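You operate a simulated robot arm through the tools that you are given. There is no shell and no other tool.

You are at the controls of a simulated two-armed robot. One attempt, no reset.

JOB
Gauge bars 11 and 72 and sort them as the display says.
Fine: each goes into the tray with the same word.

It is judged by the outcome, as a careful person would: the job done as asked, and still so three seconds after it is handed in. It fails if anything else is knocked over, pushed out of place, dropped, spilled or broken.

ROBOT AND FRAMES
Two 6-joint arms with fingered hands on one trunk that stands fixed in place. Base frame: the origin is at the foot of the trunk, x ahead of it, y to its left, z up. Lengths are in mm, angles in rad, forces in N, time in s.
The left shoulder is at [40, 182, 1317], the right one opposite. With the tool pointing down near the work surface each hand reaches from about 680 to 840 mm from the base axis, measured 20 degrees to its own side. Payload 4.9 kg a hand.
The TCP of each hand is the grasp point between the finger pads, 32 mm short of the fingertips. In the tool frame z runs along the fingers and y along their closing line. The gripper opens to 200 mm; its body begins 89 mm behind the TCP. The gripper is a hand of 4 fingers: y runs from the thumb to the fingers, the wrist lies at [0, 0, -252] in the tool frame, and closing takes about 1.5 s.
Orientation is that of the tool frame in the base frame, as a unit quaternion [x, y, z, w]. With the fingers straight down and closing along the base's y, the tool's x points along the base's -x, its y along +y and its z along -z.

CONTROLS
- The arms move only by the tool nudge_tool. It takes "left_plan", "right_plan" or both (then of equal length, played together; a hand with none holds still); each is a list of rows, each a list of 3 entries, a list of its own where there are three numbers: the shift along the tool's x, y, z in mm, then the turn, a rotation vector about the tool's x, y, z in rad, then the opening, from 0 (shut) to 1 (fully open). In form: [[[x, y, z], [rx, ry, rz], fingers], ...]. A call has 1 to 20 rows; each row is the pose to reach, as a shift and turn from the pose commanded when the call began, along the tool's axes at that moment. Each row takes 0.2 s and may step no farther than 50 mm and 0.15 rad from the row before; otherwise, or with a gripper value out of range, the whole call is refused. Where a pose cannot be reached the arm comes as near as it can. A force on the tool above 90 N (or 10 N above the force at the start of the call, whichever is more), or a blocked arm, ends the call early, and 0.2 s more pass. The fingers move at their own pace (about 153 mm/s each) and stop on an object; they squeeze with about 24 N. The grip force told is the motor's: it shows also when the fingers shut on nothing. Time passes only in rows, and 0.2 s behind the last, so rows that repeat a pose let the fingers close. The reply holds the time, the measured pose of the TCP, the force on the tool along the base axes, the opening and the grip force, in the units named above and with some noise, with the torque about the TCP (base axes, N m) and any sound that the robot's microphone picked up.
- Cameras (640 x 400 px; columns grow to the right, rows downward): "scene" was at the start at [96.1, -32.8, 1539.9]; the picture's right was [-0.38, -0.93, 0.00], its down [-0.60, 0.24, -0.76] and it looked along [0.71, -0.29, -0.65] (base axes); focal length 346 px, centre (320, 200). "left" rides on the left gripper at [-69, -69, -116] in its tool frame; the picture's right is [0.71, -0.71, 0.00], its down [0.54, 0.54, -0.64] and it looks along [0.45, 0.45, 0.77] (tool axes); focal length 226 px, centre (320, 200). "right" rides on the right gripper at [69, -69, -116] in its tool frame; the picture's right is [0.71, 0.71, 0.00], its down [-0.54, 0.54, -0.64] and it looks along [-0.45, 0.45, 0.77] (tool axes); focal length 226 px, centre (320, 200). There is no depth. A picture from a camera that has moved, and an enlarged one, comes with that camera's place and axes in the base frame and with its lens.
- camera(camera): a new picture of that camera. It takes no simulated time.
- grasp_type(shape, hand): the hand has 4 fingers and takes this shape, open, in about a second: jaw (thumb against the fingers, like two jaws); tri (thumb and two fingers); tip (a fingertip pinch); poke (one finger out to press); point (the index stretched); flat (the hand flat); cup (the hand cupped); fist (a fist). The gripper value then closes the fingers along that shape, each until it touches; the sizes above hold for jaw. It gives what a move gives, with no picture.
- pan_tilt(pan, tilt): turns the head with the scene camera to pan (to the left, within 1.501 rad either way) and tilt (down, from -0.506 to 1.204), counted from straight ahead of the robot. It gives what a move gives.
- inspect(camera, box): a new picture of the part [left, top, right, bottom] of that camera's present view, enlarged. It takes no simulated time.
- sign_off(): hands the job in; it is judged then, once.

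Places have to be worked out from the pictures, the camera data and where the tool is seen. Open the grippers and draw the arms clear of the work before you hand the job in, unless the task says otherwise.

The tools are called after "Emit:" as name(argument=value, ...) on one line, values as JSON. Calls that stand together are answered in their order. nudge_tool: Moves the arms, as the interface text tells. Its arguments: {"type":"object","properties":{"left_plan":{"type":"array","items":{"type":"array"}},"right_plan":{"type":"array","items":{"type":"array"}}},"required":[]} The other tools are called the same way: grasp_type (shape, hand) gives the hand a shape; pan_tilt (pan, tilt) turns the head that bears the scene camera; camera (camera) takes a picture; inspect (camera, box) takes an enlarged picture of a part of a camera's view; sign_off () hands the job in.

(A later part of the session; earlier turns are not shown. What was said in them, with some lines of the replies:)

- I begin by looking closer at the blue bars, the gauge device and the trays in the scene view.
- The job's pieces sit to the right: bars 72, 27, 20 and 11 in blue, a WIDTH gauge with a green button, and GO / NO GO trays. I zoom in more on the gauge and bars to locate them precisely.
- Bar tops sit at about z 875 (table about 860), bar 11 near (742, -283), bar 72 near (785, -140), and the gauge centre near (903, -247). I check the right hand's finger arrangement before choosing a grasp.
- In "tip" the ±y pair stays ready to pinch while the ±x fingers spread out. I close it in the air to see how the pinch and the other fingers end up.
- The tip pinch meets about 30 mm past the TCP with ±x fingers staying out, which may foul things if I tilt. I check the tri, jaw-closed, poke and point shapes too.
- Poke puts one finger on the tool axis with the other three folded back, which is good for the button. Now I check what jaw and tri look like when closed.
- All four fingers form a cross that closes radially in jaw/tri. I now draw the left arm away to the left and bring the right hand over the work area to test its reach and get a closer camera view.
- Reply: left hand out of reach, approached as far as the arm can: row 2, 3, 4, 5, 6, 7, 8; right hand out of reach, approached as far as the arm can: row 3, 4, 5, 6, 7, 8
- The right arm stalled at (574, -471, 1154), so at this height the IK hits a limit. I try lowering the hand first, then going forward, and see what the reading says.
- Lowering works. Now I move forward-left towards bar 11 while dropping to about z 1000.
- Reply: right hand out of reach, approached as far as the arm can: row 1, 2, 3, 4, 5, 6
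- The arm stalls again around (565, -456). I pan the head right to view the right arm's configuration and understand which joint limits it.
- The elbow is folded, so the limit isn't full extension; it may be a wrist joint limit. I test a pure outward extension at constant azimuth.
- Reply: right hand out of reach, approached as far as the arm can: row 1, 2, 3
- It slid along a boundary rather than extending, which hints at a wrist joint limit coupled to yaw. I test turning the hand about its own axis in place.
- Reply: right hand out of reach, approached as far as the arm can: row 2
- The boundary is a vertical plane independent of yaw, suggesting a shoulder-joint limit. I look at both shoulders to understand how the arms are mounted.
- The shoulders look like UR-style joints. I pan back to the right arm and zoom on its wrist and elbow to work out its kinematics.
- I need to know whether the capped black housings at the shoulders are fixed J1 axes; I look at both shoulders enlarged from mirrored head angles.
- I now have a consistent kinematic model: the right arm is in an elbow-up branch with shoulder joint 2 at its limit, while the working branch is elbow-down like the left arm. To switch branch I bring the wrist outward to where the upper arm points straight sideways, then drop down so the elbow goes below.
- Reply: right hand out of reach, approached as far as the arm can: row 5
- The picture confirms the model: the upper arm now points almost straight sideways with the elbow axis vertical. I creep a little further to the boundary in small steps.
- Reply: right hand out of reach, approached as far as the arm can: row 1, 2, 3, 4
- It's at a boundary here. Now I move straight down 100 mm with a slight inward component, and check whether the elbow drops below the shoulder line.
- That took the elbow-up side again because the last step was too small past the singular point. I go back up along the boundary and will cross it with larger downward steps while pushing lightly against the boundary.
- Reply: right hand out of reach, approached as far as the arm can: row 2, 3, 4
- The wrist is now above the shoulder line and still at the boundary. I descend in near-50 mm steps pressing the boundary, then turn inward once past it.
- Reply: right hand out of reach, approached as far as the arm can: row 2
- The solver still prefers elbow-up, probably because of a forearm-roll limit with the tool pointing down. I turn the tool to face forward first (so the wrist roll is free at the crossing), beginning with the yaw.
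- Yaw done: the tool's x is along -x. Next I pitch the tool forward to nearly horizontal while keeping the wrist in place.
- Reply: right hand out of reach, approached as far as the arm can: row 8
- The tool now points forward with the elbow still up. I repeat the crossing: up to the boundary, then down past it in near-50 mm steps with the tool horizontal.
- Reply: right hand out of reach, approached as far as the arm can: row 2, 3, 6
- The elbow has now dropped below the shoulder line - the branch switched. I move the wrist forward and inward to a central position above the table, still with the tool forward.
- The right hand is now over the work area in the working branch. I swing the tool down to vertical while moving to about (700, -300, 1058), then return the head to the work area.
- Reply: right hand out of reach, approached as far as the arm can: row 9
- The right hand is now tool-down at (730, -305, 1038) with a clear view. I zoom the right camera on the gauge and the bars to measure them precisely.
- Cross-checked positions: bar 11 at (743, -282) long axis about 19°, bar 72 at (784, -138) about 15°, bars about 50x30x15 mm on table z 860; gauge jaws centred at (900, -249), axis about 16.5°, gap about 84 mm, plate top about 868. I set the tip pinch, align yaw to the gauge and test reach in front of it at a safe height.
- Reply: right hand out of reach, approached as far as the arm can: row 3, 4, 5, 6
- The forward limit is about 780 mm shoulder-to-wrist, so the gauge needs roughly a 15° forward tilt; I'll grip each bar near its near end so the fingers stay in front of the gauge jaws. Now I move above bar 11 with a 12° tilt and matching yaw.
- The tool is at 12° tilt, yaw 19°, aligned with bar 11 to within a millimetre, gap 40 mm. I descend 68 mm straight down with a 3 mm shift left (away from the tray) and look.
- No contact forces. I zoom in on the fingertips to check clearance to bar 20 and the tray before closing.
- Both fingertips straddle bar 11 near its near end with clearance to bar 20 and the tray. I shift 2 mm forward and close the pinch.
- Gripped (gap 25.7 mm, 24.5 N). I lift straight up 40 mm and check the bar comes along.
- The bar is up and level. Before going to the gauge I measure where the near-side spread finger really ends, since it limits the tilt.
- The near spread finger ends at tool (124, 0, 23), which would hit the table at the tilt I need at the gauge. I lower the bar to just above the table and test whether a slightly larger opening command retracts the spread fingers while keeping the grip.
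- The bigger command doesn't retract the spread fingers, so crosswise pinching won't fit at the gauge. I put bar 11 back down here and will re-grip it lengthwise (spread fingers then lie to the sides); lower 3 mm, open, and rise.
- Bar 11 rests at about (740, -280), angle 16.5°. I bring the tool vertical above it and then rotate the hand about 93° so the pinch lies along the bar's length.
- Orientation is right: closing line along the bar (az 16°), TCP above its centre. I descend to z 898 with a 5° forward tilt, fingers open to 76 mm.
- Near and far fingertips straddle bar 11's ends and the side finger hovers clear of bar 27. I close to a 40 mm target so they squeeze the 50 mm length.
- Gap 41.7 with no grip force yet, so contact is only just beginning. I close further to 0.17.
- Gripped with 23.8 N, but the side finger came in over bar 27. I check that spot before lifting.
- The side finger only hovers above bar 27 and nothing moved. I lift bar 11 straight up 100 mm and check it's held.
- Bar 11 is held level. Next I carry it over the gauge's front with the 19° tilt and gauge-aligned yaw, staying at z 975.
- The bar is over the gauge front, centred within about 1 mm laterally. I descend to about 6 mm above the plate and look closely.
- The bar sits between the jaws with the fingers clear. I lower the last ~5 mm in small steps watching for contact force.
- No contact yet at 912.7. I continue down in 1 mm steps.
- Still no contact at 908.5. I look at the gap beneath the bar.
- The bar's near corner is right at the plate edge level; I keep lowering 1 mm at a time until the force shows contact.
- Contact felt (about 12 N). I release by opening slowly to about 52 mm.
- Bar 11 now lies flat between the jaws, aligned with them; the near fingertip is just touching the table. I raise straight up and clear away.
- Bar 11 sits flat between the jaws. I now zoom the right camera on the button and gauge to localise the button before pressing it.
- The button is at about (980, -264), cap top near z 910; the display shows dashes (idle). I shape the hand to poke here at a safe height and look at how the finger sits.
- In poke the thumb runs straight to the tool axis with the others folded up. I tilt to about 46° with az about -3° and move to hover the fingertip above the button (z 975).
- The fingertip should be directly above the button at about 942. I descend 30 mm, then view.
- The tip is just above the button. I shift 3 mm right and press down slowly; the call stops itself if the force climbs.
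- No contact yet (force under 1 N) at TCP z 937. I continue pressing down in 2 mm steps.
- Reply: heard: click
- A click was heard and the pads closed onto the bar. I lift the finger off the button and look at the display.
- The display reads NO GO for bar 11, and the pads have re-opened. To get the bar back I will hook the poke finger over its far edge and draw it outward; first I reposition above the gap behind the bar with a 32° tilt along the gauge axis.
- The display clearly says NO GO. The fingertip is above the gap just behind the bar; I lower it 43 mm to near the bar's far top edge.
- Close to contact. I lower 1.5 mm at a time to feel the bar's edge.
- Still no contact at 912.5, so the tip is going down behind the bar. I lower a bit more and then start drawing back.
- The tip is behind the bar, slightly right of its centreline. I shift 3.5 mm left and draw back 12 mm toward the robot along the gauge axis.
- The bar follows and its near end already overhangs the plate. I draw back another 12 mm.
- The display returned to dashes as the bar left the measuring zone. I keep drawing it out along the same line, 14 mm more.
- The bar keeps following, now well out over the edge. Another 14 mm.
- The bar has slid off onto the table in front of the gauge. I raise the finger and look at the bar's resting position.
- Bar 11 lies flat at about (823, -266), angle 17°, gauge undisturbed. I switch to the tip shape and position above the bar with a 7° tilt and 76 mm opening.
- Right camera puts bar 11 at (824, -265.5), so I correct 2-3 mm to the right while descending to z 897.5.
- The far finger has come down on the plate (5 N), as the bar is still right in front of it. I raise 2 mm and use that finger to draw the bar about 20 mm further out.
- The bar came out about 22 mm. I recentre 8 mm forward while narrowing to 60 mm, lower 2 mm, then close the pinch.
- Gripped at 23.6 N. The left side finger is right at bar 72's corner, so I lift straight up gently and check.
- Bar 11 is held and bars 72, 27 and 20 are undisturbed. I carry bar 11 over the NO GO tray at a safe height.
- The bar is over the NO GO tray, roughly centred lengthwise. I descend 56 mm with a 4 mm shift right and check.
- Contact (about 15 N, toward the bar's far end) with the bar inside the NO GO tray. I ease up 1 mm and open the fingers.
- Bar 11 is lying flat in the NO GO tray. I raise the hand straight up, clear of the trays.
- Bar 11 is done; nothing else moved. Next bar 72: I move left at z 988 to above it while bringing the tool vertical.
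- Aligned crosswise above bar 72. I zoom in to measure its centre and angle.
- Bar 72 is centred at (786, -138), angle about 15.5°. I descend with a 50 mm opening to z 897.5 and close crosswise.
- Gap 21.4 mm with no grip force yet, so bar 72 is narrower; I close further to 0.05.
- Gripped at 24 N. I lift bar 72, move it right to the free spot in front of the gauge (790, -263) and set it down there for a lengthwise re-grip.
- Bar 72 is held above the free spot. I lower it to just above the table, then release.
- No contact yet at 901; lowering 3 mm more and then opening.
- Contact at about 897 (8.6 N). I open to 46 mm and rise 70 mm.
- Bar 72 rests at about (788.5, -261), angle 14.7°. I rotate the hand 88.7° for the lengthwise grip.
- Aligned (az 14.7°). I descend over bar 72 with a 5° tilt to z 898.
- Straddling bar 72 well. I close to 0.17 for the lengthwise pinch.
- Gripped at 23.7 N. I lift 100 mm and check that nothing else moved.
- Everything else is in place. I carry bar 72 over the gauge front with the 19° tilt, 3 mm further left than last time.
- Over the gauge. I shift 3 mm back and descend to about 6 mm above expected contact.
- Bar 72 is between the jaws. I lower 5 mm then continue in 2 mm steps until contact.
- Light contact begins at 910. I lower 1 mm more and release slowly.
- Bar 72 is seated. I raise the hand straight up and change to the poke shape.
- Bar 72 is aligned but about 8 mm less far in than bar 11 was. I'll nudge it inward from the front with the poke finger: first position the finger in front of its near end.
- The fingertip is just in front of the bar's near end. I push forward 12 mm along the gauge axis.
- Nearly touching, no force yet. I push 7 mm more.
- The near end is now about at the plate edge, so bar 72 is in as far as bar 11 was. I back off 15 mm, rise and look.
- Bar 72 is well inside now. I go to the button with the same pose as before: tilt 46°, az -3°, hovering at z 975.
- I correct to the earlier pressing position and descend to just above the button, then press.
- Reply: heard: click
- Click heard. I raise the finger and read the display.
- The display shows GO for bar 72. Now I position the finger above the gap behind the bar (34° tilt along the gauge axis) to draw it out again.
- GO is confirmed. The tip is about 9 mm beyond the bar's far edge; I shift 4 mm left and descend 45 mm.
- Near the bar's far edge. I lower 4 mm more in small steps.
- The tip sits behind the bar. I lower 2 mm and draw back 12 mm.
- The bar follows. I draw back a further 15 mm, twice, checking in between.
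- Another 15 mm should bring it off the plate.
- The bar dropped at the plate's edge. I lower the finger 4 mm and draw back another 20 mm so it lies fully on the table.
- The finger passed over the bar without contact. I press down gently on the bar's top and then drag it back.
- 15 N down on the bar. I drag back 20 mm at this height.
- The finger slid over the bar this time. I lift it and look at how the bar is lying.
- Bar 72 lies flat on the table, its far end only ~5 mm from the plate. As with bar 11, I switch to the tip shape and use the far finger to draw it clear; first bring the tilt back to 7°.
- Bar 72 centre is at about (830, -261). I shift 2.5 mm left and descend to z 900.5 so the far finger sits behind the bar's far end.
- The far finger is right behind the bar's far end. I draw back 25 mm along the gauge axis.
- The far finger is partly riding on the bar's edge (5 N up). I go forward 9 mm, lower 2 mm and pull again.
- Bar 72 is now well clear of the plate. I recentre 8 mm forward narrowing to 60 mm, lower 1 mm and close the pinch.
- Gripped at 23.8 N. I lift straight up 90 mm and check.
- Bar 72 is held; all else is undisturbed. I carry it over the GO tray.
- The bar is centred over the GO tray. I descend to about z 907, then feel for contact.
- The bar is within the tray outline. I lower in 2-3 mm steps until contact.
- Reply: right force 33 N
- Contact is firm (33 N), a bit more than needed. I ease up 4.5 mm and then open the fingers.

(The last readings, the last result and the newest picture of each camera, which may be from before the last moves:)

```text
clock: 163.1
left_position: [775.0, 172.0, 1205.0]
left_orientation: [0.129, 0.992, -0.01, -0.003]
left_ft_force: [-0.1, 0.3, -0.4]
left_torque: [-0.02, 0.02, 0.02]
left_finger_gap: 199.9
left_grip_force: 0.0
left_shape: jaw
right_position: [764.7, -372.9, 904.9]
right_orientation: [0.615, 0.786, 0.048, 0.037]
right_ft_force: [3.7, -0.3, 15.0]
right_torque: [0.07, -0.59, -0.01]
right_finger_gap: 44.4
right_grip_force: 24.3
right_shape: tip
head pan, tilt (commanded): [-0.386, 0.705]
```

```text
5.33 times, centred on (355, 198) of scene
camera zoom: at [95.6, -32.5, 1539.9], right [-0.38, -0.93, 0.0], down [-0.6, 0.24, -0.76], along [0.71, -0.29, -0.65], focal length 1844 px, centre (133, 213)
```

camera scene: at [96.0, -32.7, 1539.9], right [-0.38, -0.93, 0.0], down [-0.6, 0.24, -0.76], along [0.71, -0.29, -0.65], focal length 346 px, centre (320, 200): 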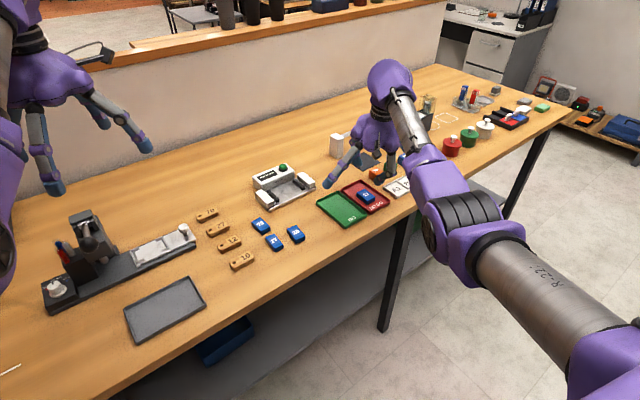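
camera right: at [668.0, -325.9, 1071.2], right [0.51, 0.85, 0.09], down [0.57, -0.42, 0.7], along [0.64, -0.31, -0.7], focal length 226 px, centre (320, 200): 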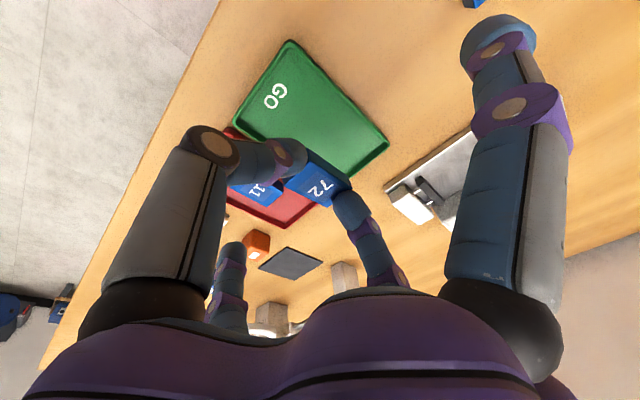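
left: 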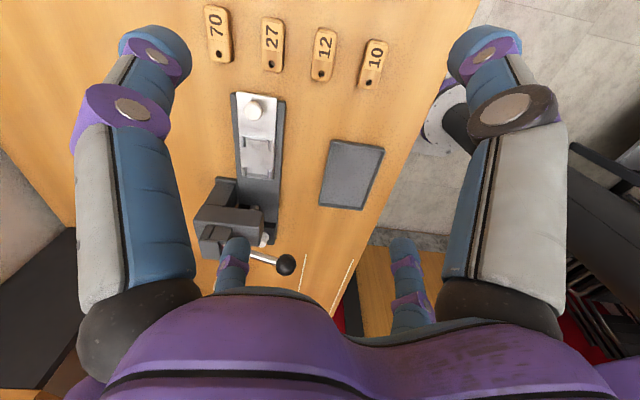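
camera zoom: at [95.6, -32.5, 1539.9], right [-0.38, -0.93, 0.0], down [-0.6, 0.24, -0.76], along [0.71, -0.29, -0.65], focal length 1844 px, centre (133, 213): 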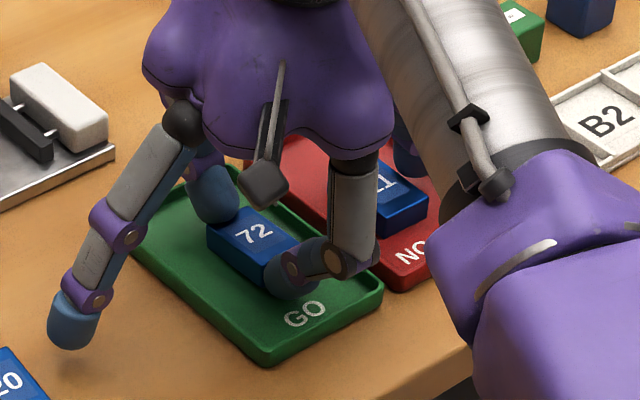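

Bar 72 is in the GO tray. I release it by opening slowly.

Emit:
nudge_tool(right_plan=[[[0, 0.1, -1], [0, 0, 0], 0.2], [[0, 0.1, -1], [0, 0, 0], 0.23], [[0, 0.1, -1], [0, 0, 0], 0.26], [[0, 0.1, -1], [0, 0, 0], 0.28], [[0, 0.1, -1], [0, 0, 0], 0.28]])

Emit:
inspect(camera="right", box=[200, 40, 440, 240])

```text
clock: 164.3
left_position: [774.0, 170.5, 1206.9]
left_orientation: [0.13, 0.991, -0.01, -0.002]
left_ft_force: [0.0, -1.0, 0.9]
left_torque: [0.02, -0.04, 0.01]
left_finger_gap: 199.7
left_grip_force: 0.0
left_shape: jaw
right_position: [763.5, -373.2, 905.6]
right_orientation: [0.615, 0.786, 0.048, 0.038]
right_ft_force: [-0.3, -0.4, -0.9]
right_torque: [0.0, 0.01, 0.02]
right_finger_gap: 55.9
right_grip_force: 0.1
right_shape: tip
head pan, tilt (commanded): [-0.386, 0.705]
```

```text
2.00 times, centred on (320, 140) of right
camera zoom: at [666.9, -325.7, 1012.0], right [0.51, 0.85, 0.09], down [0.58, -0.42, 0.7], along [0.64, -0.31, -0.71], focal length 452 px, centre (320, 320)
```

zoom: 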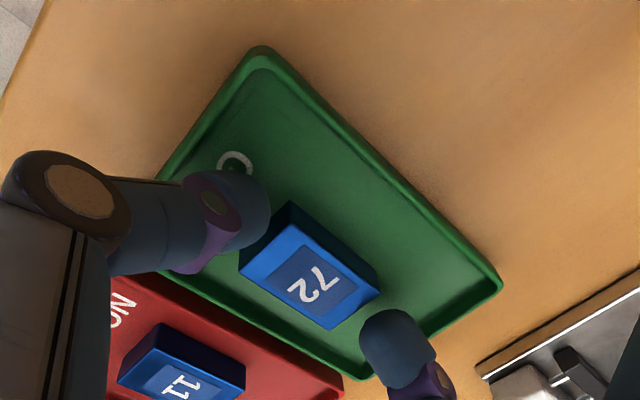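

Bar 72 lies free in the GO tray. I raise the hand straight up.

Emit:
nudge_tool(right_plan=[[[0, 1.2, -9.9], [0, 0, 0], 0.28], [[0, 4.8, -39.7], [0, 0, 0], 0.3], [[0, 10.3, -84.3], [0, 0, 0], 0.3], [[0, 13.9, -114.1], [0, 0, 0], 0.3]])

Emit:
camera(camera="scene")

Emit:
inspect(camera="scene", box=[300, 150, 420, 240])

```text
clock: 165.3
left_position: [775.1, 171.2, 1207.1]
left_orientation: [0.13, 0.991, -0.01, -0.002]
left_ft_force: [-0.3, 0.5, 0.4]
left_torque: [0.01, -0.03, 0.02]
left_finger_gap: 199.8
left_grip_force: 0.2
left_shape: jaw
right_position: [761.8, -371.6, 1021.7]
right_orientation: [0.615, 0.786, 0.048, 0.038]
right_ft_force: [-0.7, -0.2, 0.3]
right_torque: [0.03, -0.03, 0.0]
right_finger_gap: 59.6
right_grip_force: 0.0
right_shape: tip
head pan, tilt (commanded): [-0.386, 0.705]
```

```text
taken
camera scene: at [96.0, -32.7, 1539.9], right [-0.38, -0.93, 0.0], down [-0.6, 0.24, -0.76], along [0.71, -0.29, -0.65], focal length 346 px, centre (320, 200)
```

scene: 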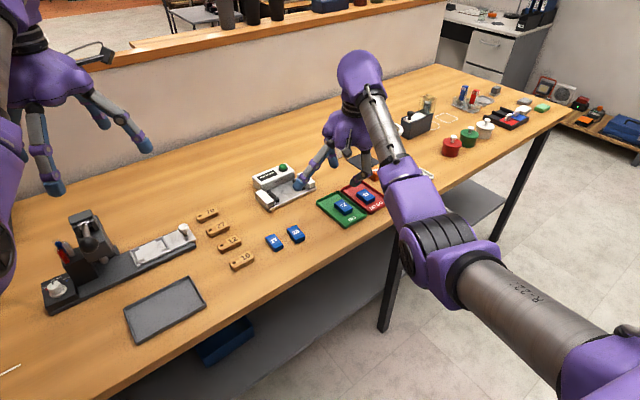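

```text
4.44 times, centred on (360, 195) of scene
camera zoom: at [96.0, -32.7, 1539.9], right [-0.38, -0.93, 0.0], down [-0.6, 0.24, -0.76], along [0.71, -0.29, -0.65], focal length 1537 px, centre (142, 222)
```

zoom: 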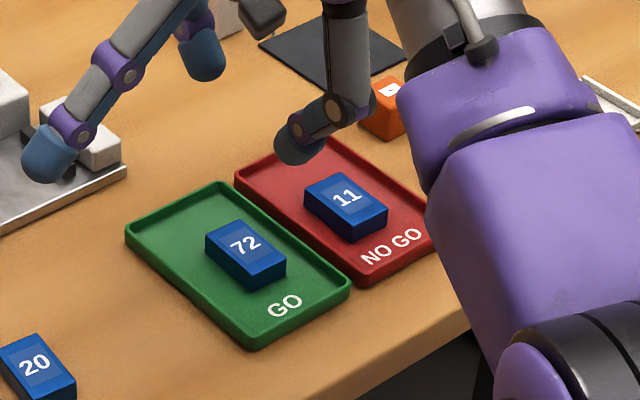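

Both bars lie in the right trays and everything else is in place. I open the right hand and withdraw it up and to the right, clear of the work.

Emit:
nudge_tool(right_plan=[[[0, 4.8, -39.7], [0, 0, 0], 0.4], [[-34, -14, -50], [0, 0, 0], 0.6], [[-70, -34, -60], [0, 0, 0], 0.8], [[-105, -55, -68], [0, 0, 0], 1], [[-138, -75, -76], [0, 0, 0], 1], [[-170, -94.7, -82.1], [0, 0, 0], 1], [[-170, -94.7, -82.1], [0, 0, 0], 1]])

Emit:
camera(camera="scene")

Emit:
inspect(camera="scene", box=[180, 140, 440, 280])

```text
clock: 166.9
left_position: [775.0, 172.2, 1205.7]
left_orientation: [0.129, 0.992, -0.01, -0.002]
left_ft_force: [0.0, -0.2, 0.9]
left_torque: [0.02, -0.02, 0.0]
left_finger_gap: 199.5
left_grip_force: 0.0
left_shape: jaw
right_position: [702.3, -562.6, 1092.6]
right_orientation: [0.616, 0.786, 0.048, 0.038]
right_ft_force: [-1.0, -0.4, 1.0]
right_torque: [0.0, 0.01, -0.02]
right_finger_gap: 199.8
right_grip_force: 0.1
right_shape: tip
head pan, tilt (commanded): [-0.386, 0.705]
```

```text
taken
camera scene: at [95.9, -33.0, 1539.9], right [-0.38, -0.93, 0.0], down [-0.6, 0.24, -0.76], along [0.71, -0.29, -0.65], focal length 346 px, centre (320, 200)
```

scene: 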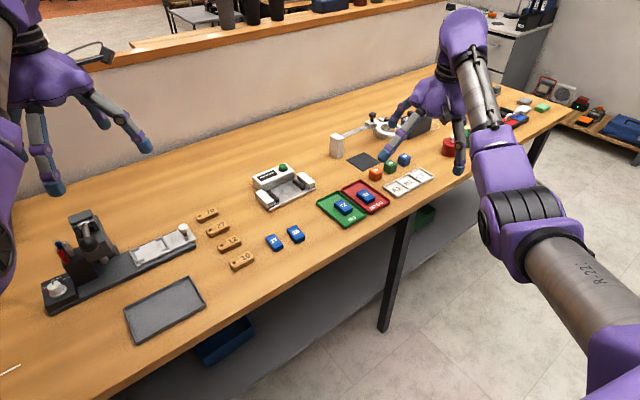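

```text
2.46 times, centred on (310, 210) of scene
camera zoom: at [95.9, -33.0, 1539.9], right [-0.38, -0.93, 0.0], down [-0.6, 0.24, -0.76], along [0.71, -0.29, -0.65], focal length 851 px, centre (345, 175)
```

zoom: 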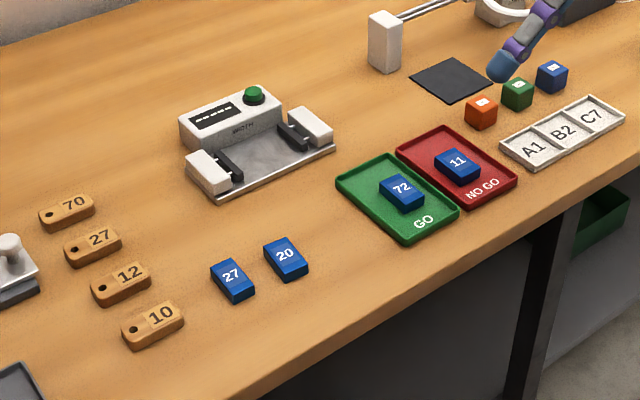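

Both bars were gauged and sorted: bar 11 (NO GO) is in the NO GO tray, bar 72 (GO) in the GO tray. The other items look undisturbed, and both hands are open and clear, so I hand the job in.

Emit:
sign_off()

```text
The job is handed in.
```

I gauged bars 11 and 72, put each in the tray matching its display reading, and handed the job in:

| Bar | Display | Tray |
|---|---|---|
| 11 | NO GO | NO GO |
| 72 | GO | GO |

- **Moving the bars:** I slid each bar into or out of the gauge with a fingertip and carried it the rest of the way. Each bar dropped about 8 mm from the gauge plate to the table on the way out.
- **Everything else:** in the last pictures the gauge, trays, bars 20 and 27, wooden bars, cubes and rack all looked to be in their original places.
- **Arms:** both grippers are open and the arms are clear of the work.
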